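You operate a simulated robot arm through the tools that you are given. There is no shell and no other tool.

You are at the controls of a simulated robot arm. One attempt, no reset.

## Task
The children played with the dryer: unlock it and switch off what they lit.
Fine: keep the lock key down to unlock; each key off before the dryer goes off; dial back on Cotton; don't start it.

The check looks at the end state, three seconds after you hand in, the way a careful person would. Anything else that was tipped, shoved, dropped, spilled or broken makes it a failure.

## Robot
A 7-joint arm with a three-finger gripper, fixed in place. Base frame: the origin is on the floor under the middle of its stand, x ahead of it, y to its left, z up; the work surface is at about z = 0.925. Units: m, degrees, N and s.
It reaches about 1.342 m from its shoulder. Its first joint turns from -166.0 to 166.0 degrees. Payload 2.69 kg.
Tool frame: the origin (TCP) lies between the finger pads and is the grasp point; the fingertips stand 0.03 m ahead of it; z points along the fingers, y is the line along which they close. The gripper opens to 0.128 m; its body begins 0.117 m behind the TCP.
Orientation is told as [roll, pitch, yaw] about the base's x, y, z axes, in that order, counted from this pose: with the fingers straight down and closing along the base's y, the tool's x points along the base's -x, its y along +y and its z along -z.

## Interface
- The arm moves only by the tool arm_command. Its argument "rows" is text: rows parted by semicolons, each of 6 numbers parted by spaces: the shift along the tool's x, y, z in m, then the turn, a rotation vector about the tool's x, y, z in degrees. In form: x y z wx wy wz; .... A call has 1 to 20 rows; each row shifts and turns the commanded pose from where the row before left it, along the tool's axes as they then stand. "fingers" is the opening, from 0 (shut) to 1 (fully open), set as the call begins (left out, the last holds). A row lasts 0.2 s, in which the tool goes at most 0.05 m and 8.6 degrees; a call with a longer step from one row to the next is refused whole, and so is a gripper value outside its range. A pose out of reach is approached as far as the arm can. The call stops where the force on the tool passes 70 N (or 10 N more than at its start, if that is more) or the arm is blocked; 0.2 s more then pass. Each finger travels about 0.127 m/s and halts on what it meets, pressing with about 30 N; the grip force reading is that of the motor and also rises with nothing between the fingers. The clock runs only during rows and for 0.2 s after the last one: add rows that do not move to give the fingers time. It gives the time, the measured TCP pose, the force on the tool (base axes), the opening and the grip force at its end, in the units of the frame above (readings bear some noise), with the torque about the TCP (base axes, N m) and any sound that the robot's microphone picked up.
- Cameras (640 x 400 px; columns grow to the right, rows downward): "scene" is fixed at [0.2169, 0.6383, 1.5241]; the picture's right is [-0.15, -0.99, 0.00], its down [-0.69, 0.11, -0.72] and it looks along [0.71, -0.11, -0.70] (base axes); focal length 214 px, centre (320, 200). "wrist" rides on the gripper at [0.058, 0.054, -0.131] in the tool frame; the picture's right is [-0.68, 0.74, 0.00], its down [-0.62, -0.57, -0.55] and it looks along [-0.40, -0.37, 0.84] (tool axes); focal length 234 px, centre (320, 200). There is no depth. A picture from a camera that has moved, and an enlarged one, comes with that camera's place and axes in the base frame and with its lens. The place of the scene camera against the robot may be out by one fixed shift of up to 0.012 m in any direction.
- capture(camera): a new picture of that camera. The clock stands still meanwhile.
- lift_body(by): moves the trunk up (or, below 0, down) by that many m; the arm rides with it, the base frame stays. It gives what a move gives, with no picture.
- inspect(camera, box): a new picture of the part [left, top, right, bottom] of that camera's present view, enlarged. The clock stands still meanwhile.
- hand_in(): hands the job in; it is judged then, once.

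Places have to be worked out from the pictures, the camera data and where the tool is seen. Open the gripper and draw the arm clear of the work before you hand the job in, unless the task says otherwise.

The tools are called after "Call:" as name(argument=value, ...) on one line, values as JSON. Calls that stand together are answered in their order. arm_command: Moves the arm, as the interface text tells. Its arguments: {"type":"object","properties":{"rows":{"type":"string"},"fingers":{"type":"number"}},"required":["rows"]} The other tools are called the same way: lift_body (by) moves the trunk up or down; capture (camera) takes a picture; inspect (camera, box) takes an enlarged picture of a part of a camera's view; hand_in () hands the job in.

At the start:

```text
time_s: 0.0
tool_pos: [0.5245, 0.2718, 1.2776]
tcp_rot: [0.0, 0.0, -0.1]
ft_force: [0.3, -0.3, 0.4]
ft_torque: [0.0, 0.01, 0.0]
gripper_width: 0.1278
gripper_force: 0.0
trunk travel left (down, up): [-0.15, 0.2]
```

scene: 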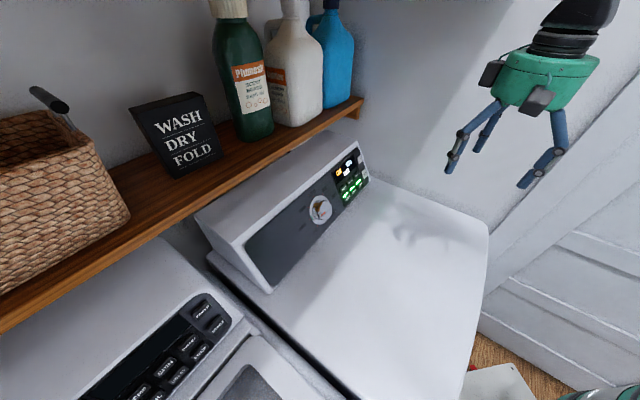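
wrist: 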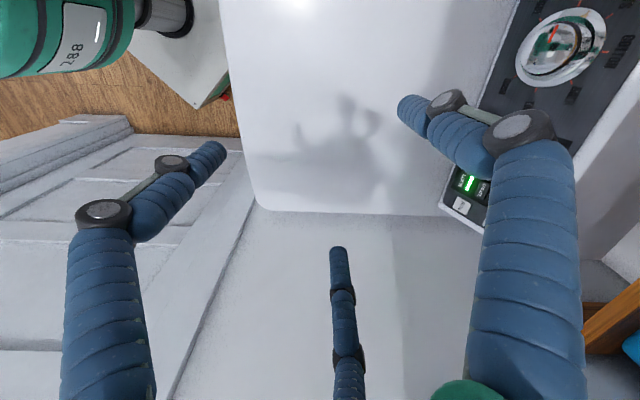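

I start by looking closely at the dryer's panel in both cameras to find the dial, keys and lights.

Call:
inspect(camera="scene", box=[290, 130, 390, 230])

Call:
inspect(camera="scene", box=[325, 145, 375, 205])

Call:
inspect(camera="wrist", box=[420, 0, 640, 240])

```text
4.00 times, centred on (340, 180) of scene
camera zoom: at [0.2169, 0.6383, 1.5241], right [-0.15, -0.99, 0.0], down [-0.69, 0.11, -0.72], along [0.71, -0.11, -0.7], focal length 858 px, centre (240, 280)
```

zoom: 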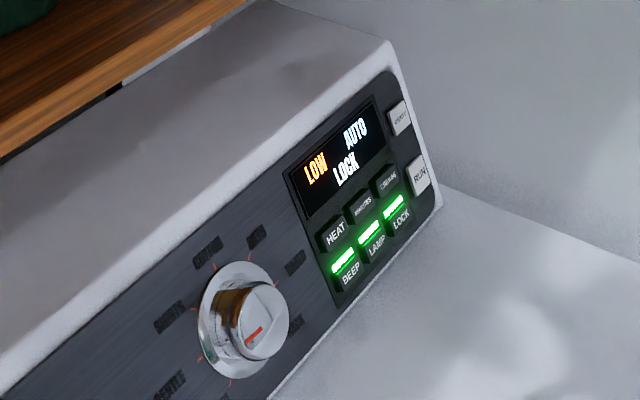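

```text
6.67 times, centred on (350, 175) of scene
camera zoom: at [0.2169, 0.6383, 1.5241], right [-0.15, -0.99, 0.0], down [-0.69, 0.11, -0.72], along [0.71, -0.11, -0.7], focal length 1430 px, centre (120, 367)
```

zoom: 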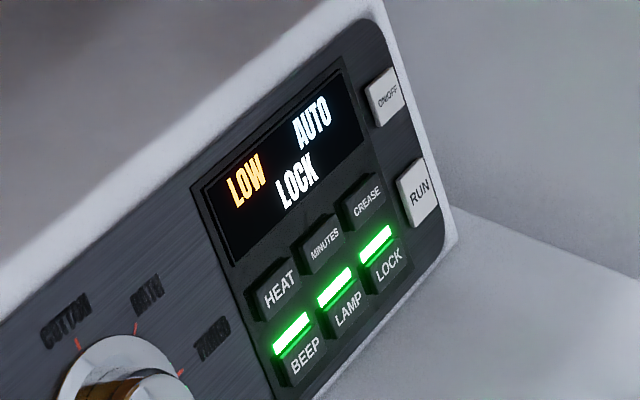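

```text
1.67 times, centred on (530, 120) of wrist
camera zoom: at [0.4644, 0.3251, 1.4079], right [0.68, 0.74, 0.0], down [0.62, -0.57, 0.55], along [0.4, -0.37, -0.84], focal length 390 px, centre (-30, 333)
```

zoom: 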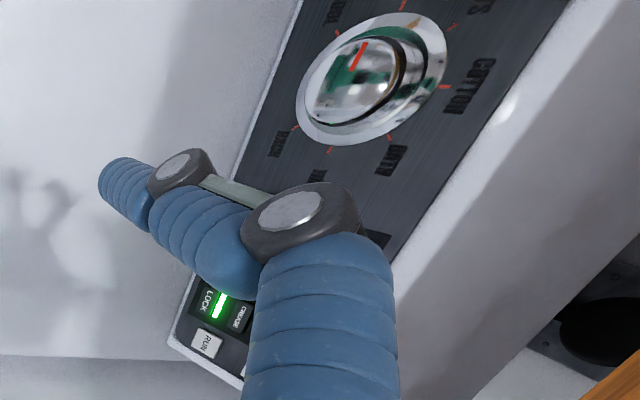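

The panel shows LOCK, LAMP and BEEP lit, display on, and the dial off Cotton; triangulating both cameras, the dryer is turned ~45° with LOCK near (0.82, 0.39, 1.00) and the dial near (0.69, 0.57, 1.02). I yaw the tool 45° to square with the dryer and shut the fingers to see how the tips gather.

Call:
arm_command(rows="0 0 0 0 0 -7.5; 0 0 0 0 0 -7.5; 0 0 0 0 0 -7.5; 0 0 0 0 0 -7.5; 0 0 0 0 0 -7.5; 0 0 0 0 0 -7.5; 0 0 0 0 0 0", fingers=0)

Call:
capture(camera="wrist")

Call:
capture(camera="scene")

```text
time_s: 1.6
tool_pos: [0.5245, 0.2712, 1.2765]
tcp_rot: [-0.1, -0.1, 45.1]
ft_force: [-0.3, 0.1, -0.4]
ft_torque: [0.02, 0.01, -0.02]
gripper_width: 0.0022
gripper_force: 30.0
trunk travel left (down, up): [-0.15, 0.2]
```

```text
taken
camera wrist: at [0.4438, 0.2681, 1.4076], right [-0.04, 1.0, 0.0], down [0.84, 0.04, 0.55], along [0.55, 0.02, -0.84], focal length 234 px, centre (320, 200)
```

wrist: 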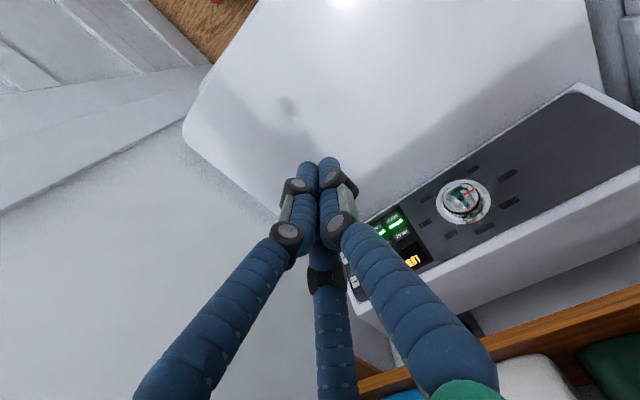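

```text
taken
```

scene: 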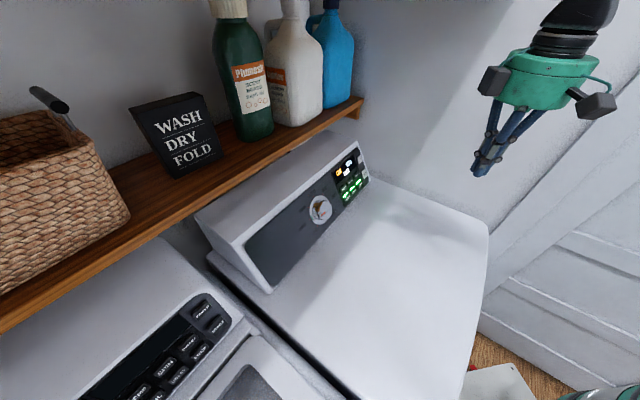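

The shut fingertips form a cluster about 3 cm wide, so I need key sizes. I zoom in on the panel from this wrist view.

Call:
inspect(camera="wrist", box=[330, 160, 530, 300])

Call:
inspect(camera="wrist", box=[270, 140, 370, 300])

```text
2.86 times, centred on (430, 230) of wrist
camera zoom: at [0.4438, 0.2681, 1.4076], right [-0.04, 1.0, 0.0], down [0.84, 0.04, 0.55], along [0.55, 0.02, -0.84], focal length 669 px, centre (6, 114)
```

zoom: 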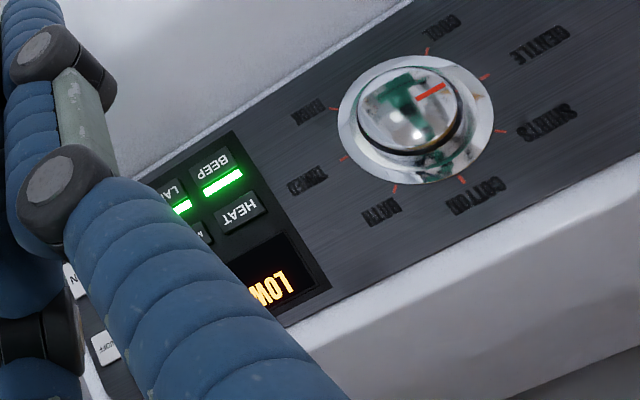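

```text
2.50 times, centred on (320, 220) of wrist
camera zoom: at [0.4438, 0.2681, 1.4076], right [-0.04, 1.0, 0.0], down [0.84, 0.04, 0.55], along [0.55, 0.02, -0.84], focal length 585 px, centre (320, 150)
```

zoom: 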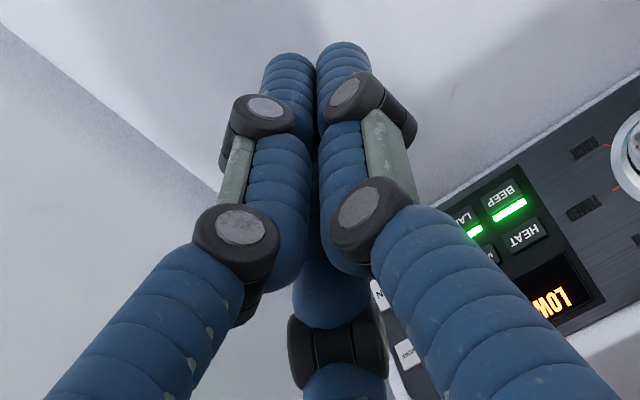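

Keys are ~3.3 cm wide at ~3.9 cm pitch, the dial pointer sits at GENTLE, and COTTON looks two detents (~90°) clockwise from it. I tilt the tool to face the panel (about -62° about tool y) to get a head-on wrist view.

Call:
arm_command(rows="0 0 0 0 -7.75 0; 0 0 0 0 -7.75 0; 0 0 0 0 -7.75 0; 0 0 0 0 -7.75 0; 0 0 0 0 -7.75 0; 0 0 0 0 -7.75 0; 0 0 0 0 -7.75 0; 0 0 0 0 -7.75 0; 0 0 0 0 0 0")

Call:
capture(camera="wrist")

Call:
capture(camera="scene")

```text
time_s: 3.6
tool_pos: [0.5272, 0.2724, 1.275]
tcp_rot: [0.2, -61.9, 44.9]
ft_force: [1.8, 0.8, -1.0]
ft_torque: [0.01, 0.03, 0.14]
gripper_width: 0.0022
gripper_force: 30.0
trunk travel left (down, up): [-0.15, 0.2]
```

```text
taken
camera wrist: at [0.3865, 0.2089, 1.2848], right [-0.29, 0.75, 0.6], down [0.26, -0.54, 0.8], along [0.92, 0.39, -0.04], focal length 234 px, centre (320, 200)
```

wrist: 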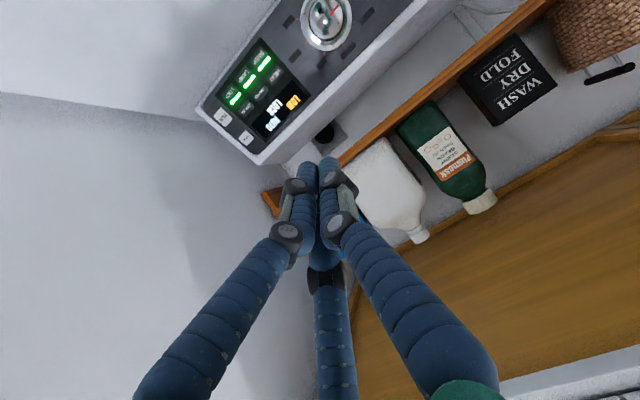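

```text
taken
```

scene: 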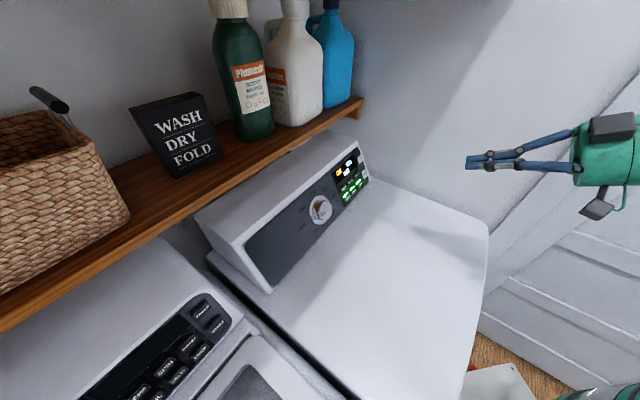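

The tool now faces the panel but is too high. I bring it down and slightly closer for an accurate wrist view, still about 0.25 m off the panel.

Call:
arm_command(rows="0.0345 0.005 0.028 0 0 0; 0.0345 0.005 0.028 0 0 0; 0.0345 0.005 0.028 0 0 0; 0.0345 0.005 0.028 0 0 0; 0 0 0 0 0 0")

Call:
capture(camera="wrist")

Call:
inspect(camera="wrist", box=[150, 40, 470, 240])

```text
time_s: 4.8
tool_pos: [0.535, 0.3095, 1.1009]
tcp_rot: [-0.1, -62.0, 45.1]
ft_force: [1.2, 0.2, -0.1]
ft_torque: [0.02, -0.02, 0.07]
gripper_width: 0.0021
gripper_force: 30.0
trunk travel left (down, up): [-0.15, 0.2]
```

```text
taken
camera wrist: at [0.3938, 0.2467, 1.1111], right [-0.3, 0.75, 0.6], down [0.26, -0.54, 0.8], along [0.92, 0.39, -0.04], focal length 234 px, centre (320, 200)
```

wrist: 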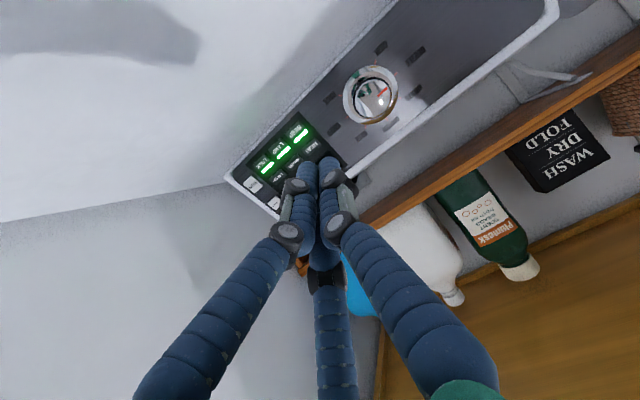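

```text
2.00 times, centred on (310, 140) of wrist
camera zoom: at [0.3938, 0.2467, 1.1111], right [-0.3, 0.75, 0.6], down [0.26, -0.54, 0.8], along [0.92, 0.39, -0.04], focal length 468 px, centre (340, 320)
```

zoom: 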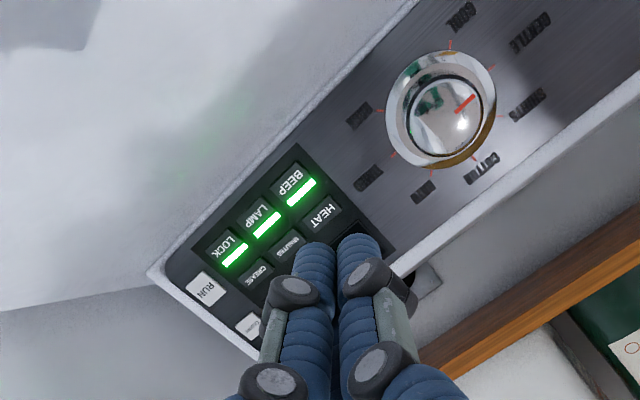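

The view is good. I zoom tightly into the keys and the dial to read key edges and pointer angle.

Call:
inspect(camera="wrist", box=[220, 100, 340, 220])

Call:
inspect(camera="wrist", box=[300, 30, 440, 150])

```text
3.33 times, centred on (280, 160) of wrist
camera zoom: at [0.3938, 0.2467, 1.1111], right [-0.3, 0.75, 0.6], down [0.26, -0.54, 0.8], along [0.92, 0.39, -0.04], focal length 781 px, centre (453, 333)
```

zoom: 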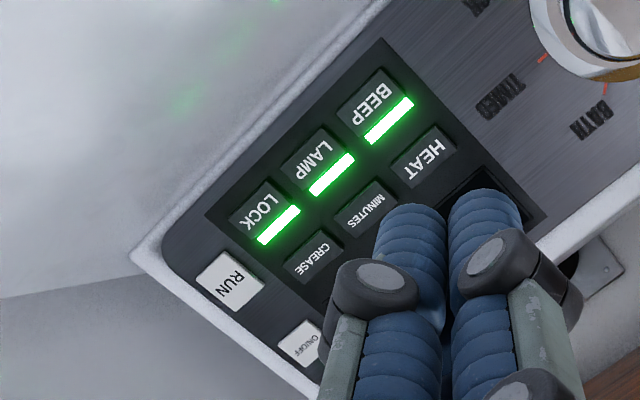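

```text
3.33 times, centred on (370, 90) of wrist
camera zoom: at [0.3938, 0.2467, 1.1111], right [-0.3, 0.75, 0.6], down [0.26, -0.54, 0.8], along [0.92, 0.39, -0.04], focal length 781 px, centre (153, 567)
```

zoom: 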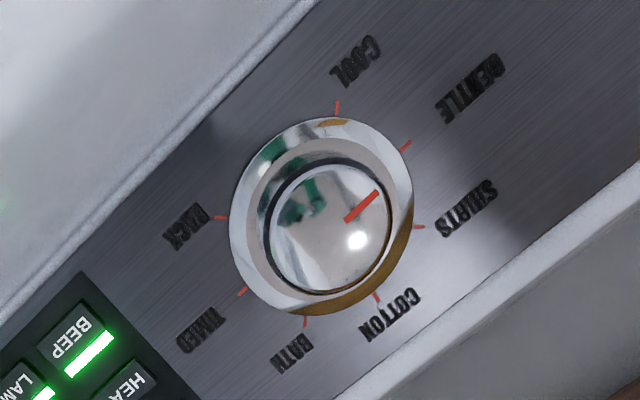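

Combining three wrist views, I get (u along the panel, b depth, z): LOCK centre ≈ (0.328, 0.884, 0.960), BEEP LED ≈ (0.229, 0.883, 0.972), RUN ≈ (0.381, 0.886, 0.976), panel tilt ≈ 26°, key pitch ≈ 5 cm. I move to ~12 cm ahead of LOCK and swing the tool 20° about its x so one fingertip leads, then look again.

Call:
arm_command(rows="-0.002 -0.0337 0.0334 0 0 0; -0.002 -0.0337 0.0334 0 0 0; -0.002 -0.0337 0.0334 0 0 0; -0.002 -0.0337 0.0334 0 0 0; -0.002 -0.0337 0.0334 0 0 0; 0 0 0 6.67 0 0; 0 0 0 6.67 0 0; 0 0 0 6.66 0 0; 0 0 0 0 0 0")

Call:
capture(camera="wrist")

Call:
capture(camera="scene")

```text
time_s: 6.8
tool_pos: [0.7615, 0.2977, 1.0336]
tcp_rot: [-13.3, -62.0, 45.1]
ft_force: [-0.2, -0.2, 0.4]
ft_torque: [-0.01, -0.02, 0.0]
gripper_width: 0.0022
gripper_force: 29.9
out of reach, approached as far as the arm can: row 8
trunk travel left (down, up): [-0.15, 0.2]
```

```text
taken
camera wrist: at [0.6103, 0.2653, 1.0348], right [-0.18, 0.84, 0.52], down [0.09, -0.51, 0.86], along [0.98, 0.2, 0.01], focal length 234 px, centre (320, 200)
```

wrist: 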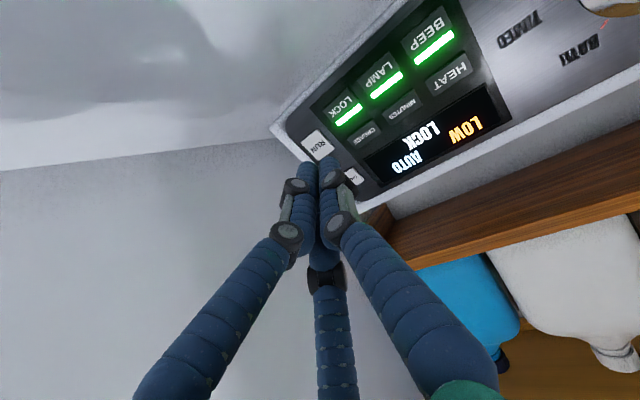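

```text
taken
```

scene: 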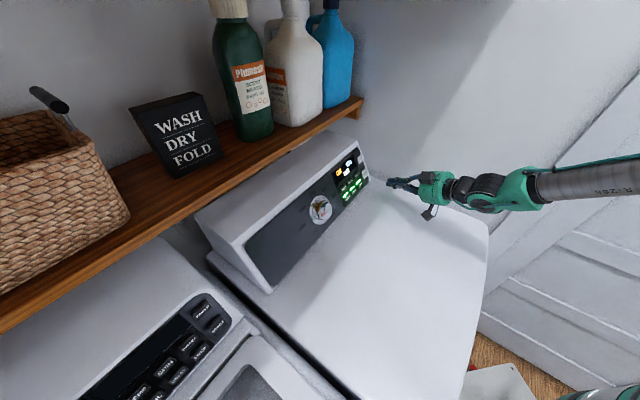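

Row 8 hit a joint limit, leaving the swing at 13.3°, which is still enough for one finger to lead. I zoom in here to refine the key positions from close up.

Call:
inspect(camera="wrist", box=[270, 0, 510, 200])

Call:
inspect(camera="wrist", box=[270, 70, 390, 190])

Call:
inspect(camera="scene", box=[320, 140, 450, 230])

```text
2.00 times, centred on (390, 100) of wrist
camera zoom: at [0.6103, 0.2653, 1.0348], right [-0.18, 0.84, 0.52], down [0.09, -0.51, 0.86], along [0.98, 0.2, 0.01], focal length 468 px, centre (180, 400)
```

zoom: 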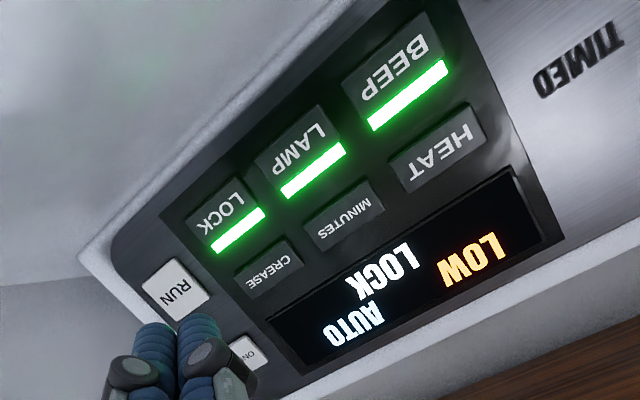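

```text
3.33 times, centred on (330, 130) of wrist
camera zoom: at [0.6103, 0.2653, 1.0348], right [-0.18, 0.84, 0.52], down [0.09, -0.51, 0.86], along [0.98, 0.2, 0.01], focal length 781 px, centre (287, 433)
```

zoom: 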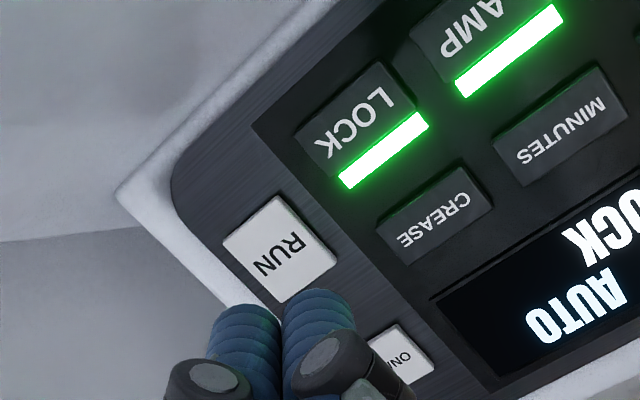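

```text
4.44 times, centred on (385, 185) of scene
camera zoom: at [0.2169, 0.6383, 1.5241], right [-0.15, -0.99, 0.0], down [-0.69, 0.11, -0.72], along [0.71, -0.11, -0.7], focal length 953 px, centre (31, 267)
```

zoom: 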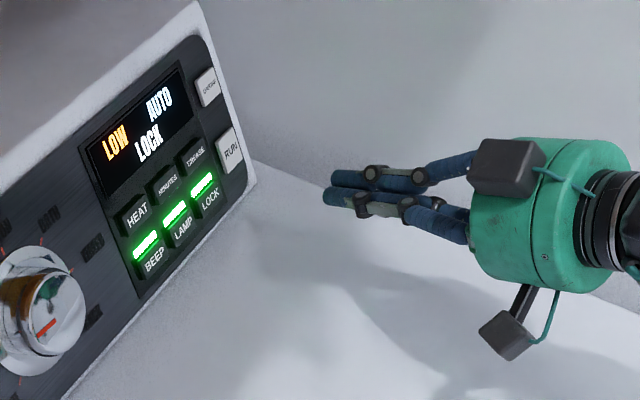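

Close-up triangulation puts LOCK's centre at about (u 0.324, b 0.876, z 0.962), with keys ~3.5 × 3 cm and ~9 mm gaps to CREASE. I advance to ~3 cm off the LOCK key and check alignment.

Call:
arm_command(rows="0.0017 0.0083 0.0272 0 0 0; 0.0017 0.0083 0.0272 0 0 0; 0.0018 0.0084 0.0273 0 0 0; 0 0 0 0 0 0")

Call:
capture(camera="wrist")

Call:
inspect(camera="scene", box=[320, 140, 420, 230])

```text
time_s: 7.8
tool_pos: [0.8088, 0.3541, 0.9882]
tcp_rot: [-13.4, -62.0, 45.1]
ft_force: [0.1, -0.8, 0.0]
ft_torque: [-0.04, -0.01, -0.03]
gripper_width: 0.0021
gripper_force: 29.9
trunk travel left (down, up): [-0.15, 0.2]
```

```text
taken
camera wrist: at [0.6572, 0.3209, 0.9905], right [-0.18, 0.84, 0.52], down [0.09, -0.51, 0.86], along [0.98, 0.2, 0.01], focal length 234 px, centre (320, 200)
```

wrist: 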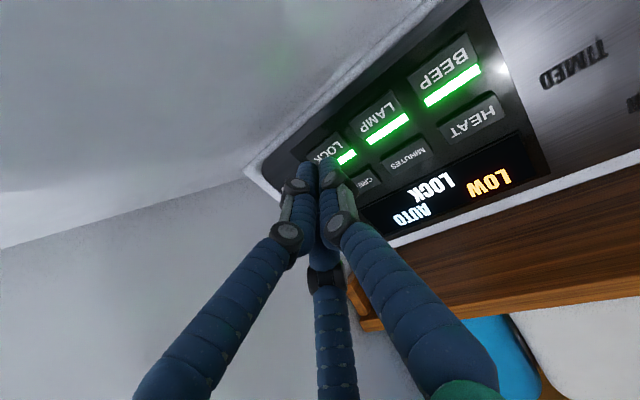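

```text
4.44 times, centred on (370, 185) of scene
camera zoom: at [0.2169, 0.6383, 1.5241], right [-0.15, -0.99, 0.0], down [-0.69, 0.11, -0.72], along [0.71, -0.11, -0.7], focal length 953 px, centre (98, 267)
```

zoom: 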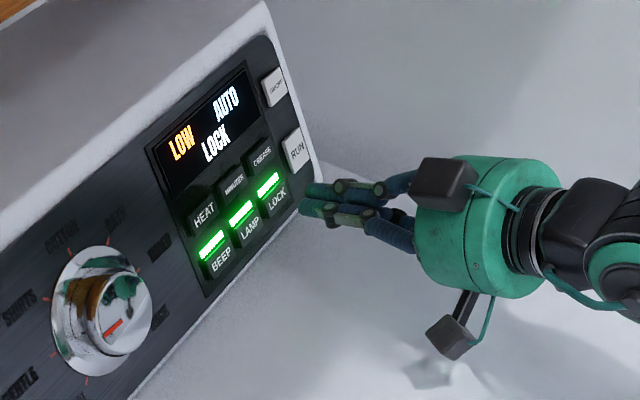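

The tips are aligned with LOCK (predicted landing within a few mm of its centre). I advance 2 cm along the panel normal in slow steps and read the force.

Call:
arm_command(rows="-0.0002 0.0012 0.0048 0 0 0; -0.0002 0.0012 0.0048 0 0 0; -0.0002 0.0011 0.0049 0 0 0; -0.0001 0.0011 0.0049 0 0 0")

Call:
inspect(camera="wrist", box=[270, 100, 390, 220])

Call:
inspect(camera="scene", box=[340, 150, 400, 210])

```text
time_s: 8.8
tool_pos: [0.821, 0.3676, 0.9802]
tcp_rot: [-13.3, -62.1, 45.0]
ft_force: [0.1, -0.2, -0.5]
ft_torque: [0.02, 0.02, -0.03]
gripper_width: 0.0022
gripper_force: 30.1
trunk travel left (down, up): [-0.15, 0.2]
```

```text
3.33 times, centred on (330, 160) of wrist
camera zoom: at [0.6704, 0.3337, 0.9817], right [-0.18, 0.84, 0.52], down [0.09, -0.51, 0.86], along [0.98, 0.2, 0.01], focal length 781 px, centre (287, 333)
```

zoom: 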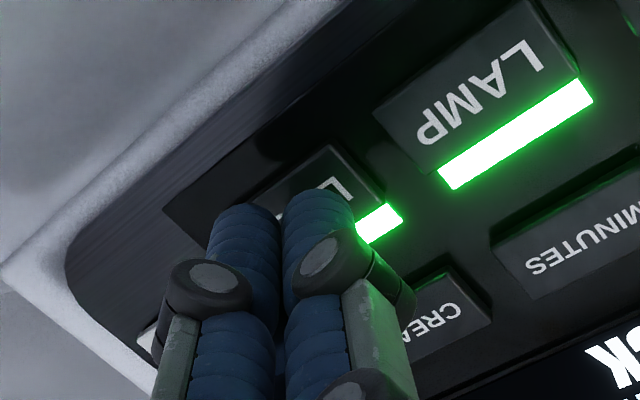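

```text
6.67 times, centred on (370, 180) of scene
camera zoom: at [0.2169, 0.6383, 1.5241], right [-0.15, -0.99, 0.0], down [-0.69, 0.11, -0.72], along [0.71, -0.11, -0.7], focal length 1430 px, centre (-13, 333)
```

zoom: 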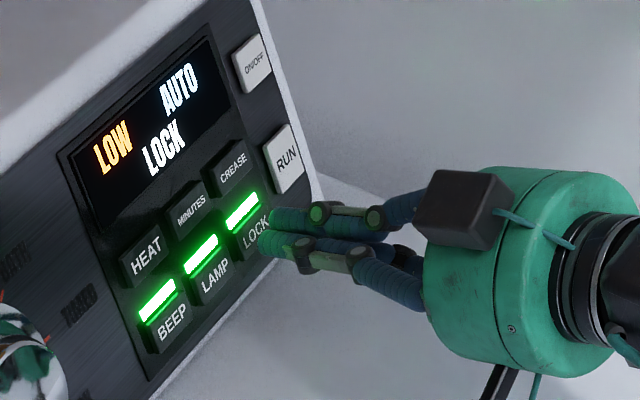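

Tips sit right before LOCK with ~1 cm to go and no contact yet. I creep in 2.5 mm steps.

Call:
arm_command(rows="-0.0001 0.0006 0.0024 0 0 0; -0.0001 0.0006 0.0024 0 0 0; -0.0001 0.0006 0.0024 0 0 0")

```text
time_s: 9.6
tool_pos: [0.827, 0.372, 0.9763]
tcp_rot: [-13.3, -62.0, 45.0]
ft_force: [0.1, 0.5, -0.3]
ft_torque: [-0.01, 0.01, -0.04]
gripper_width: 0.002
gripper_force: 30.0
trunk travel left (down, up): [-0.15, 0.2]
```

No contact force yet; I creep on another 5 mm.

Call:
arm_command(rows="-0.0001 0.0006 0.0024 0 0 0; -0.0001 0.0006 0.0024 0 0 0")

Call:
inspect(camera="scene", box=[340, 150, 400, 210])

Call:
inspect(camera="wrist", box=[270, 100, 390, 220])

```text
time_s: 10.2
tool_pos: [0.8291, 0.3743, 0.9769]
tcp_rot: [-13.1, -62.0, 44.9]
ft_force: [-1.0, -1.1, 1.0]
ft_torque: [0.04, -0.03, 0.0]
gripper_width: 0.0021
gripper_force: 29.8
trunk travel left (down, up): [-0.15, 0.2]
heard: click
```

```text
6.67 times, centred on (370, 180) of scene
camera zoom: at [0.2169, 0.6383, 1.5241], right [-0.15, -0.99, 0.0], down [-0.69, 0.11, -0.72], along [0.71, -0.11, -0.7], focal length 1430 px, centre (-13, 333)
```

zoom: 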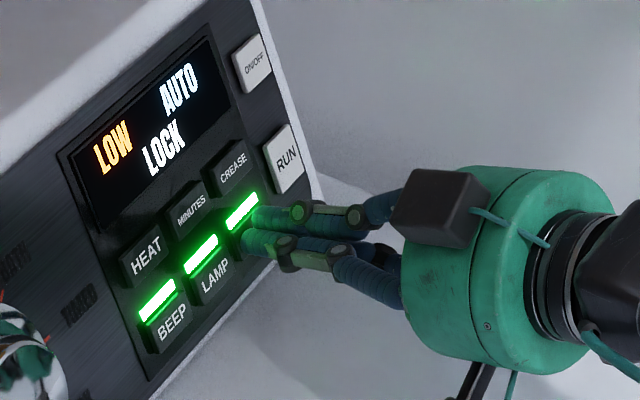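

```text
3.33 times, centred on (330, 160) of wrist
camera zoom: at [0.6779, 0.3415, 0.9774], right [-0.18, 0.84, 0.52], down [0.09, -0.51, 0.86], along [0.98, 0.2, 0.01], focal length 781 px, centre (287, 333)
```

zoom: 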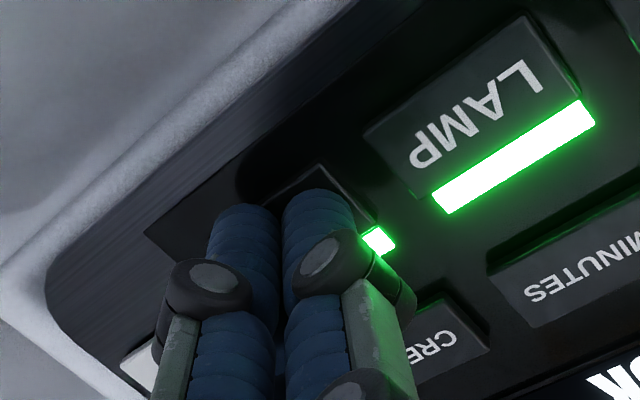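

A click: LOCK is pressed with ~2 N. I hold it down without moving and watch the display.

Call:
arm_command(rows="0 0 0.0005 0 0 0; 0 0 0 0 0 0; 0 0 0 0 0 0; 0 0 0 0 0 0; 0 0 0 0 0 0; 0 0 0 0 0 0; 0 0 0 0 0 0; 0 0 0 0 0 0; 0 0 0 0 0 0; 0 0 0 0 0 0; 0 0 0 0 0 0; 0 0 0 0 0 0; 0 0 0 0 0 0; 0 0 0 0 0 0; 0 0 0 0 0 0")

Call:
inspect(camera="scene", box=[340, 150, 400, 210])

```text
time_s: 13.4
tool_pos: [0.8296, 0.3742, 0.9754]
tcp_rot: [-13.2, -62.0, 44.8]
ft_force: [-1.7, -0.6, 1.3]
ft_torque: [-0.02, 0.04, 0.02]
gripper_width: 0.0021
gripper_force: 30.4
trunk travel left (down, up): [-0.15, 0.2]
```

```text
6.67 times, centred on (370, 180) of scene
camera zoom: at [0.2169, 0.6383, 1.5241], right [-0.15, -0.99, 0.0], down [-0.69, 0.11, -0.72], along [0.71, -0.11, -0.7], focal length 1430 px, centre (-13, 333)
```

zoom: 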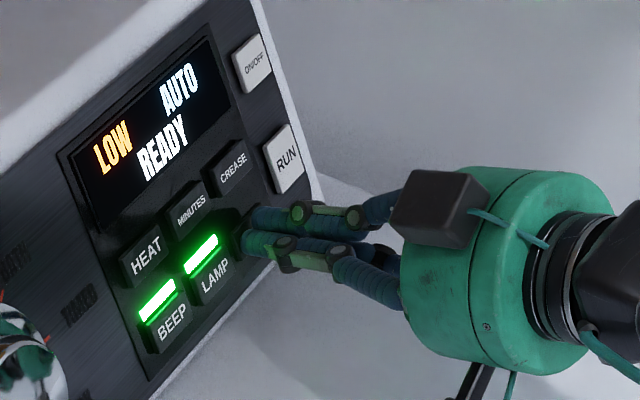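

The display now reads READY and the LOCK light is out. I back straight off 3.3 cm, then shift 4.8 cm left to stand before LAMP and check.

Call:
arm_command(rows="0.0004 -0.0025 -0.0107 0 0 0; 0.0004 -0.0025 -0.0107 0 0 0; 0.0004 -0.0025 -0.0107 0 0 0; 0 0.0234 -0.0055 0 0 0; 0 0.0233 -0.0055 0 0 0; 0 0 0 0 0 0")

Call:
inspect(camera="scene", box=[330, 145, 400, 215])

Call:
inspect(camera="wrist", box=[250, 60, 410, 220])

```text
time_s: 14.8
tool_pos: [0.7857, 0.3817, 0.9943]
tcp_rot: [-9.3, -62.0, 41.5]
ft_force: [-1.0, 1.4, 0.6]
ft_torque: [-0.06, -0.02, -0.01]
gripper_width: 0.0021
gripper_force: 29.8
out of reach, approached as far as the arm can: row 4, 5
trunk travel left (down, up): [-0.15, 0.2]
```

```text
5.71 times, centred on (365, 180) of scene
camera zoom: at [0.2169, 0.6383, 1.5241], right [-0.15, -0.99, 0.0], down [-0.69, 0.11, -0.72], along [0.71, -0.11, -0.7], focal length 1226 px, centre (63, 314)
```

zoom: 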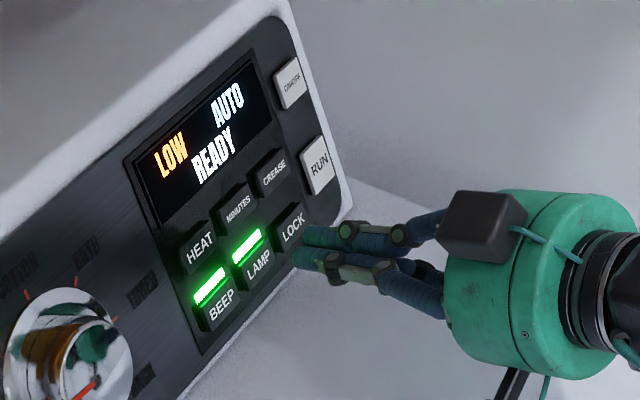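

```text
2.50 times, centred on (330, 140) of wrist
camera zoom: at [0.6351, 0.3479, 0.9981], right [-0.16, 0.82, 0.54], down [0.11, -0.53, 0.84], along [0.98, 0.2, 0.0], focal length 585 px, centre (295, 350)
```

zoom: 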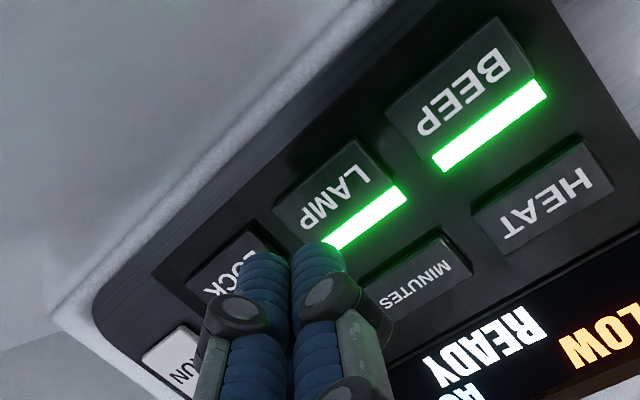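

The limit was touched again and the pose sagged slightly (u 0.286, yaw 41.5). I undo the swing about tool x to get away from that joint limit, staying 3 cm off the panel.

Call:
arm_command(rows="0 0 0 -6.65 0 0; 0 0 0 -6.65 0 0; 0 0 0 0 0 0")

```text
time_s: 15.6
tool_pos: [0.7874, 0.3806, 0.9922]
tcp_rot: [0.1, -62.0, 45.0]
ft_force: [0.7, 0.5, -0.3]
ft_torque: [0.0, -0.02, 0.01]
gripper_width: 0.0021
gripper_force: 30.0
trunk travel left (down, up): [-0.15, 0.2]
```

Orientation is back square (0.1, -62, 45) and position u 0.288. I shift 11 mm left to be centred on LAMP at ~3 cm off and check.

Call:
arm_command(rows="0.0022 0.0055 -0.001 0 0 0; 0.0025 0.0056 -0.001 0 0 0; 0 0 0 0 0 0")

Call:
inspect(camera="wrist", box=[250, 60, 410, 220])

Call:
inspect(camera="scene", box=[330, 145, 400, 215])

```text
time_s: 16.4
tool_pos: [0.7762, 0.3855, 0.9901]
tcp_rot: [-0.1, -62.0, 45.2]
ft_force: [-0.7, -0.4, 1.1]
ft_torque: [0.0, -0.04, -0.03]
gripper_width: 0.0021
gripper_force: 29.6
trunk travel left (down, up): [-0.15, 0.2]
```

```text
2.50 times, centred on (330, 140) of wrist
camera zoom: at [0.6356, 0.3222, 0.9996], right [-0.3, 0.75, 0.6], down [0.26, -0.54, 0.8], along [0.92, 0.39, -0.04], focal length 585 px, centre (295, 350)
```

zoom: 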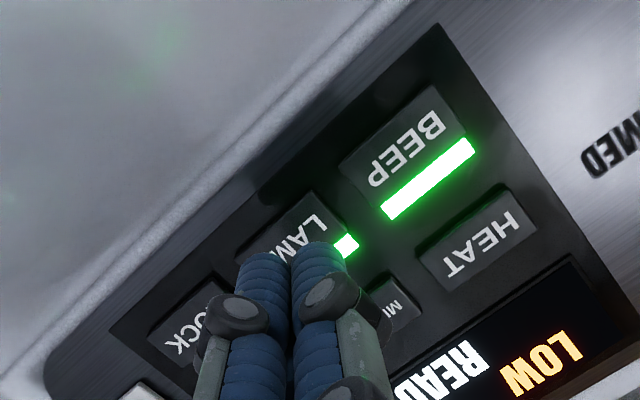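

```text
5.71 times, centred on (365, 180) of scene
camera zoom: at [0.2169, 0.6383, 1.5241], right [-0.15, -0.99, 0.0], down [-0.69, 0.11, -0.72], along [0.71, -0.11, -0.7], focal length 1226 px, centre (63, 314)
```

zoom: 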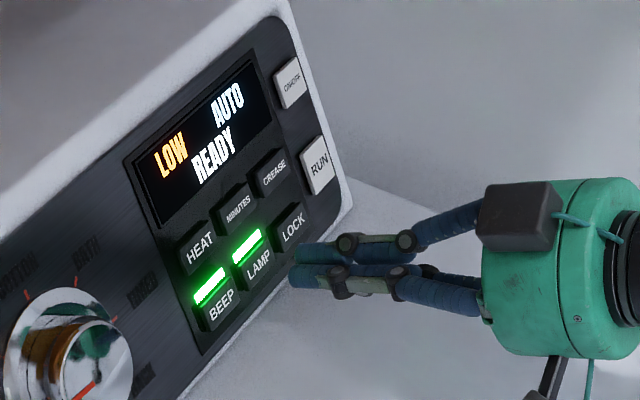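

Centred on LAMP (BEEP's position rechecks at u 0.228). I advance 2.6 cm along the normal, just short of the key.

Call:
arm_command(rows="-0.0003 0 0.0087 0 0 0; -0.0003 0 0.0087 0 0 0; -0.0003 0 0.0086 0 0 0")

Call:
inspect(camera="wrist", box=[250, 80, 410, 240])

Call:
inspect(camera="scene", box=[330, 145, 400, 215])

```text
time_s: 17.2
tool_pos: [0.7936, 0.4014, 0.9784]
tcp_rot: [0.0, -62.0, 44.9]
ft_force: [-0.2, 0.2, 0.2]
ft_torque: [0.02, 0.01, -0.03]
gripper_width: 0.0019
gripper_force: 30.0
trunk travel left (down, up): [-0.15, 0.2]
```

```text
2.50 times, centred on (330, 160) of wrist
camera zoom: at [0.6524, 0.3381, 0.988], right [-0.3, 0.75, 0.6], down [0.26, -0.54, 0.8], along [0.92, 0.39, -0.04], focal length 585 px, centre (295, 300)
```

zoom: 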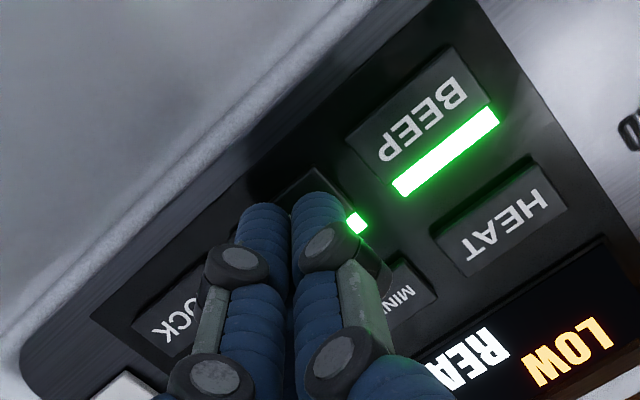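

```text
5.71 times, centred on (365, 180) of scene
camera zoom: at [0.2169, 0.6383, 1.5241], right [-0.15, -0.99, 0.0], down [-0.69, 0.11, -0.72], along [0.71, -0.11, -0.7], focal length 1226 px, centre (63, 314)
```

zoom: 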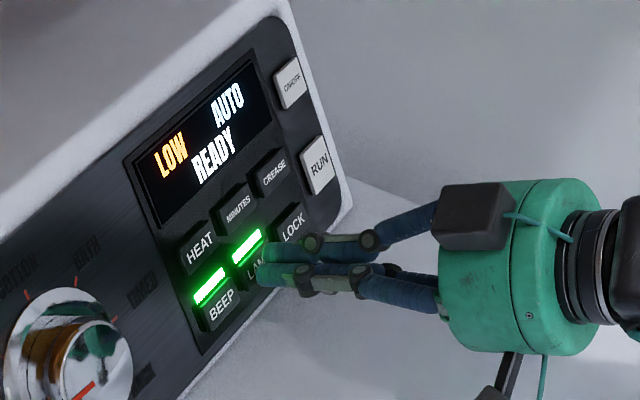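

The tips are squarely over LAMP. I press in small steps and back off in the same call so it is a short press.

Call:
arm_command(rows="-0.0001 0 0.003 0 0 0; -0.0001 0 0.0025 0 0 0; -0.0001 0 0.0025 0 0 0; 0.0003 0 -0.008 0 0 0; 0.0003 0 -0.01 0 0 0")

Call:
inspect(camera="scene", box=[330, 145, 400, 215])

```text
time_s: 18.4
tool_pos: [0.7863, 0.395, 0.9827]
tcp_rot: [0.0, -61.9, 45.1]
ft_force: [0.1, 0.4, 0.2]
ft_torque: [0.01, -0.01, 0.01]
gripper_width: 0.002
gripper_force: 30.0
trunk travel left (down, up): [-0.15, 0.2]
```

```text
5.71 times, centred on (365, 180) of scene
camera zoom: at [0.2169, 0.6383, 1.5241], right [-0.15, -0.99, 0.0], down [-0.69, 0.11, -0.72], along [0.71, -0.11, -0.7], focal length 1226 px, centre (63, 314)
```

zoom: 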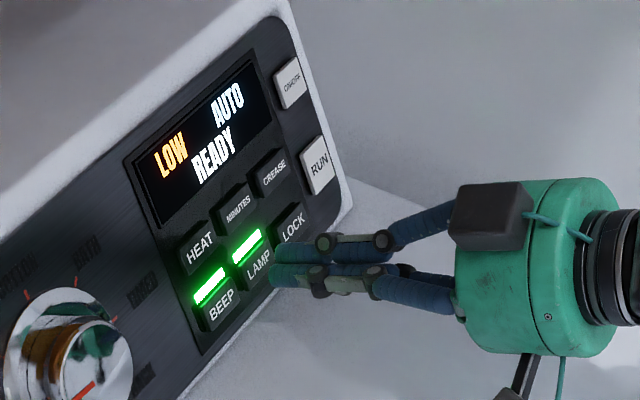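

No click, and LAMP is still lit, so the press fell short. I go in again to a little deeper and dwell before retreating.

Call:
arm_command(rows="-0.0003 0 0.009 0 0 0; -0.0003 0 0.007 0 0 0; -0.0001 0 0.002 0 0 0; 0 0 0 0 0 0")

```text
time_s: 19.4
tool_pos: [0.7984, 0.4075, 0.9761]
tcp_rot: [0.0, -62.0, 44.9]
ft_force: [-0.6, 0.4, 0.4]
ft_torque: [0.04, -0.01, -0.01]
gripper_width: 0.002
gripper_force: 29.3
trunk travel left (down, up): [-0.15, 0.2]
```

No contact yet at b 0.853. I creep 2 mm at a time.

Call:
arm_command(rows="-0.0001 0 0.002 0 0 0; 0 0 0 0 0 0")

```text
time_s: 20.0
tool_pos: [0.7988, 0.4078, 0.9758]
tcp_rot: [0.0, -62.1, 45.0]
ft_force: [0.7, -1.4, 0.5]
ft_torque: [-0.02, 0.01, 0.01]
gripper_width: 0.0057
gripper_force: 31.6
trunk travel left (down, up): [-0.15, 0.2]
heard: click
```

Click heard on LAMP; I back straight off and check the lights.

Call:
arm_command(rows="0.0003 0 -0.01 0 0 0; 0.0003 0 -0.01 0 0 0; 0.0003 0 -0.01 0 0 0; 0 0 0 0 0 0")

Call:
inspect(camera="scene", box=[330, 145, 400, 215])

Call:
inspect(camera="wrist", box=[250, 60, 410, 220])

```text
time_s: 21.0
tool_pos: [0.78, 0.3905, 0.9874]
tcp_rot: [0.0, -62.0, 45.1]
ft_force: [-0.1, -0.7, -0.3]
ft_torque: [0.01, 0.01, 0.0]
gripper_width: 0.0022
gripper_force: 31.7
trunk travel left (down, up): [-0.15, 0.2]
```

```text
5.71 times, centred on (365, 180) of scene
camera zoom: at [0.2169, 0.6383, 1.5241], right [-0.15, -0.99, 0.0], down [-0.69, 0.11, -0.72], along [0.71, -0.11, -0.7], focal length 1226 px, centre (63, 314)
```

zoom: 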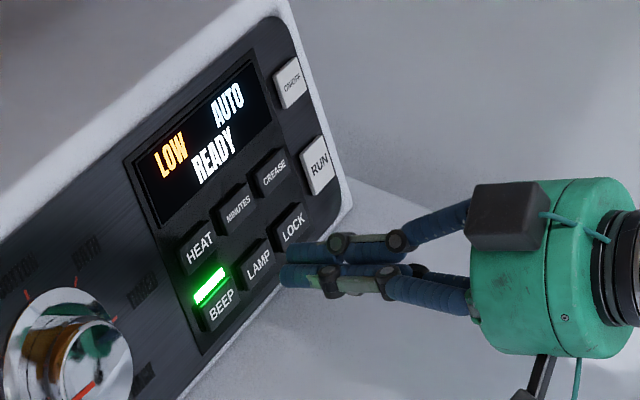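

```text
2.50 times, centred on (330, 140) of wrist
camera zoom: at [0.6396, 0.3265, 0.9971], right [-0.3, 0.75, 0.6], down [0.26, -0.54, 0.8], along [0.92, 0.39, -0.04], focal length 585 px, centre (295, 350)
```

zoom: 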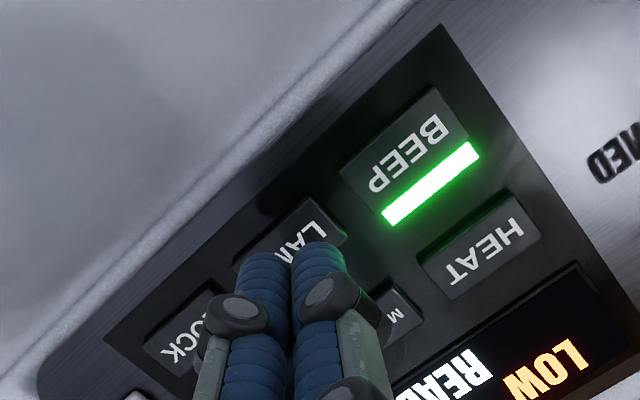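

LAMP is off. Now I shift 4.75 cm left to stand before BEEP.

Call:
arm_command(rows="0 0.0237 0 0 0 0; 0 0.0237 0 0 0 0; 0 0 0 0 0 0")

Call:
inspect(camera="wrist", box=[250, 60, 410, 220])

Call:
inspect(camera="scene", box=[330, 145, 400, 215])

```text
time_s: 21.8
tool_pos: [0.7473, 0.4231, 0.9877]
tcp_rot: [-0.1, -62.1, 45.0]
ft_force: [-0.2, 0.2, 0.4]
ft_torque: [-0.01, 0.02, -0.05]
gripper_width: 0.0023
gripper_force: 31.7
trunk travel left (down, up): [-0.15, 0.2]
```

```text
2.50 times, centred on (330, 140) of wrist
camera zoom: at [0.6062, 0.3592, 0.9973], right [-0.3, 0.75, 0.6], down [0.26, -0.54, 0.8], along [0.92, 0.39, -0.04], focal length 585 px, centre (295, 350)
```

zoom: 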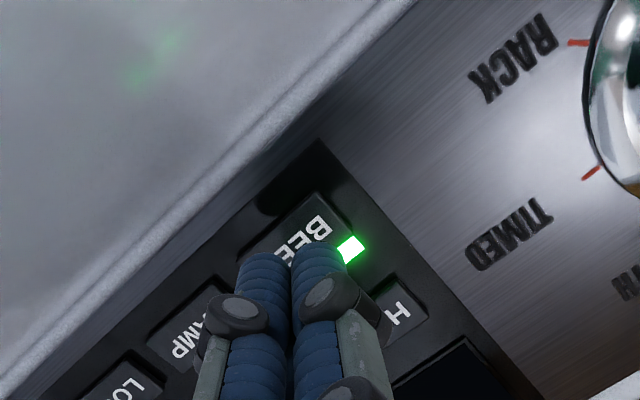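

```text
5.71 times, centred on (365, 180) of scene
camera zoom: at [0.2169, 0.6383, 1.5241], right [-0.15, -0.99, 0.0], down [-0.69, 0.11, -0.72], along [0.71, -0.11, -0.7], focal length 1226 px, centre (63, 314)
```

zoom: 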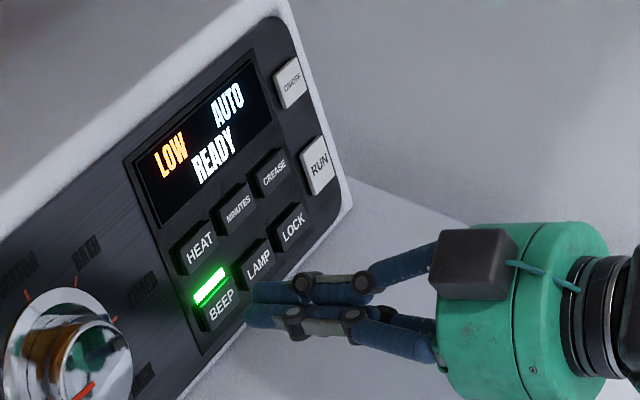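

Alignment on BEEP matches what worked for LAMP. I advance 2.7 cm then dwell.

Call:
arm_command(rows="-0.0003 0 0.009 0 0 0; -0.0003 0 0.009 0 0 0; -0.0003 0 0.009 0 0 0; 0 0 0 0 0 0")

Call:
inspect(camera="wrist", box=[250, 80, 410, 240])

```text
time_s: 22.8
tool_pos: [0.7654, 0.441, 0.9763]
tcp_rot: [-0.1, -62.1, 45.0]
ft_force: [-0.2, 0.1, 0.1]
ft_torque: [-0.03, 0.0, 0.02]
gripper_width: 0.0021
gripper_force: 31.6
trunk travel left (down, up): [-0.15, 0.2]
```

```text
2.50 times, centred on (330, 160) of wrist
camera zoom: at [0.6236, 0.377, 0.9855], right [-0.3, 0.75, 0.6], down [0.26, -0.54, 0.8], along [0.92, 0.39, -0.04], focal length 585 px, centre (295, 300)
```

zoom: 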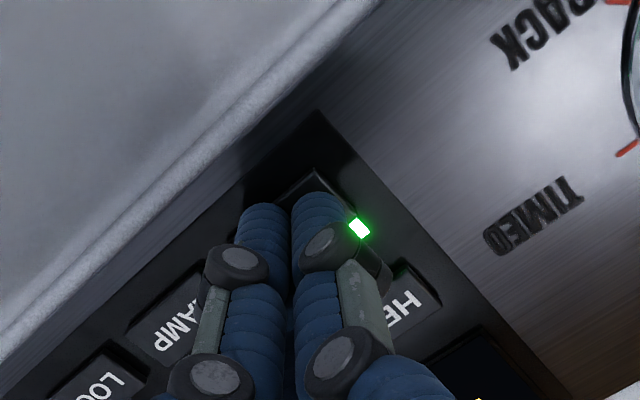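

The tips are on BEEP just before contact; I creep 2 mm with a dwell.

Call:
arm_command(rows="-0.0001 0 0.002 0 0 0; 0 0 0 0 0 0")

```text
time_s: 23.4
tool_pos: [0.7653, 0.4406, 0.9761]
tcp_rot: [-0.1, -62.0, 45.1]
ft_force: [-0.2, -1.4, 0.2]
ft_torque: [0.01, -0.01, -0.02]
gripper_width: 0.0059
gripper_force: 31.4
trunk travel left (down, up): [-0.15, 0.2]
heard: click
```

Click on BEEP; I back off and check lights and the dial.

Call:
arm_command(rows="0.0003 0 -0.01 0 0 0; 0.0003 0 -0.01 0 0 0; 0.0003 0 -0.01 0 0 0; 0 0 -0.04 0 0 0; 0 0 -0.04 0 0 0; 0 0 -0.04 0 0 0; 0 0 0 0 0 0")

Call:
inspect(camera="scene", box=[290, 140, 390, 230])

Call:
capture(camera="wrist")

```text
time_s: 25.0
tool_pos: [0.669, 0.3475, 1.0464]
tcp_rot: [0.0, -62.0, 45.1]
ft_force: [-0.3, -0.3, -0.3]
ft_torque: [-0.02, 0.02, -0.06]
gripper_width: 0.0022
gripper_force: 31.3
trunk travel left (down, up): [-0.15, 0.2]
```

```text
4.44 times, centred on (340, 185) of scene
camera zoom: at [0.2169, 0.6383, 1.5241], right [-0.15, -0.99, 0.0], down [-0.69, 0.11, -0.72], along [0.71, -0.11, -0.7], focal length 953 px, centre (231, 267)
```

zoom: 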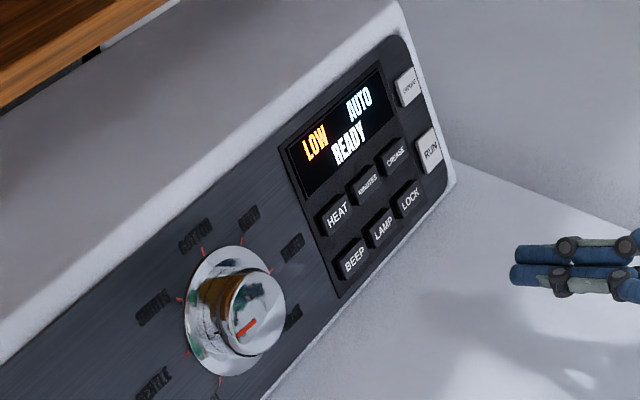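

```text
taken
camera wrist: at [0.5278, 0.2836, 1.0539], right [-0.3, 0.75, 0.6], down [0.26, -0.54, 0.8], along [0.92, 0.39, -0.04], focal length 234 px, centre (320, 200)
```

wrist: 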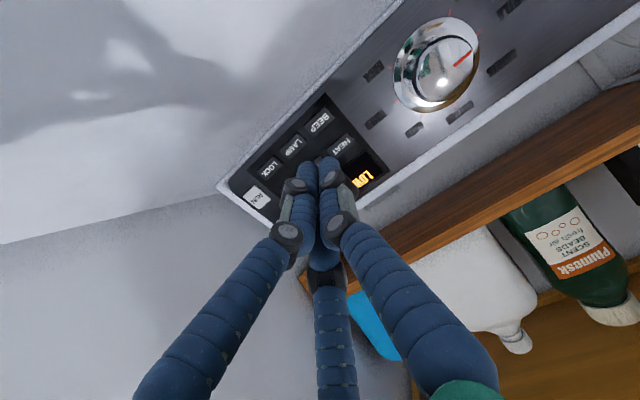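

All three key lights are out and the display shows READY. Now the dial: I zoom in on it from here to pin its centre and protrusion.

Call:
inspect(camera="wrist", box=[360, 0, 520, 130])

Call:
inspect(camera="scene", box=[290, 170, 360, 240])

```text
3.08 times, centred on (440, 65) of wrist
camera zoom: at [0.5278, 0.2836, 1.0539], right [-0.3, 0.75, 0.6], down [0.26, -0.54, 0.8], along [0.92, 0.39, -0.04], focal length 720 px, centre (-49, 615)
```

zoom: 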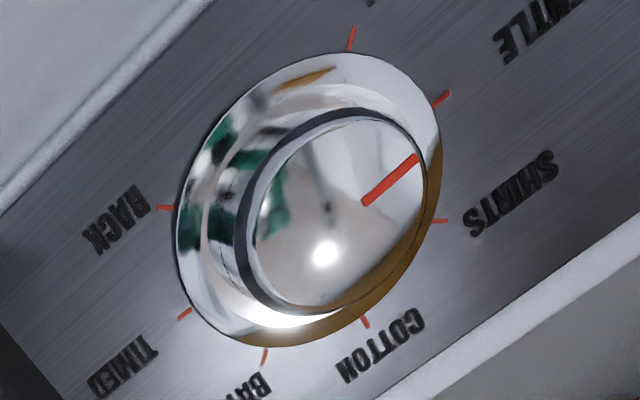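

```text
5.71 times, centred on (325, 205) of scene
camera zoom: at [0.2169, 0.6383, 1.5241], right [-0.15, -0.99, 0.0], down [-0.69, 0.11, -0.72], along [0.71, -0.11, -0.7], focal length 1226 px, centre (291, 171)
```

zoom: 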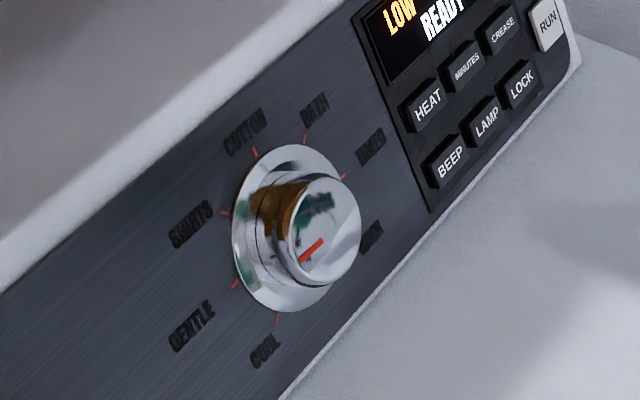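

The dial centre is at about (u 0.085, b 0.894, z 1.000), skirt ø~10 cm, knob ø~6 cm standing ~2.7 cm proud; the pointer is on GENTLE (9 o'clock) and COTTON is at 12 o'clock, so +90° about tool z. I move onto the dial's axis about 18 cm out, open the fingers partway, and test how far the wrist rolls.

Call:
arm_command(rows="-0.0102 0.0355 -0.0008 0 0 0; -0.0102 0.0355 -0.0008 0 0 0; -0.0102 0.0355 -0.0008 0 0 0; -0.0102 0.0354 -0.0008 0 0 0; 0 0 0 0 0 0; 0 0 0 0 0 -8; 0 0 0 0 0 -8; 0 0 0 0 0 -8; 0 0 0 0 0 -8; 0 0 0 0 0 -8; 0 0 0 0 0 -8; 0 0 0 0 0 0", fingers=0.72)

Call:
capture(camera="wrist")

Call:
capture(camera="scene")

```text
time_s: 27.6
tool_pos: [0.6124, 0.4338, 1.1413]
tcp_rot: [-53.0, -36.2, 111.8]
ft_force: [-0.6, 1.1, 0.6]
ft_torque: [0.0, -0.01, -0.04]
gripper_width: 0.0921
gripper_force: 0.0
out of reach, approached as far as the arm can: row 8, 9, 10, 11
trunk travel left (down, up): [-0.15, 0.2]
```

```text
taken
camera wrist: at [0.5091, 0.3192, 1.1348], right [-0.74, 0.67, -0.08], down [-0.1, 0.0, 0.99], along [0.66, 0.75, 0.07], focal length 234 px, centre (320, 200)
```

wrist: 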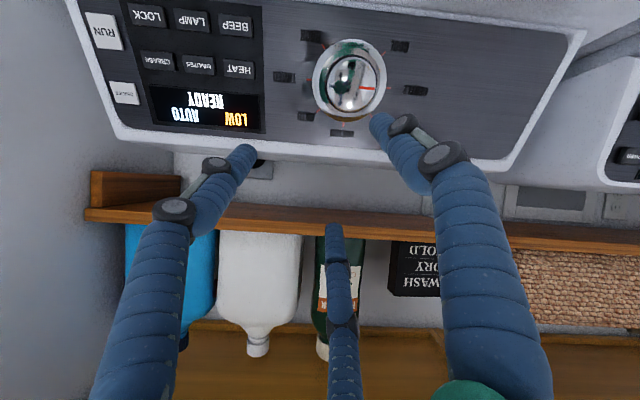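

```text
taken
```

scene: 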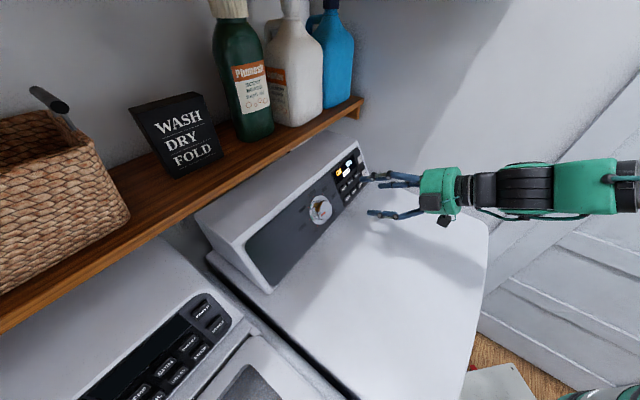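

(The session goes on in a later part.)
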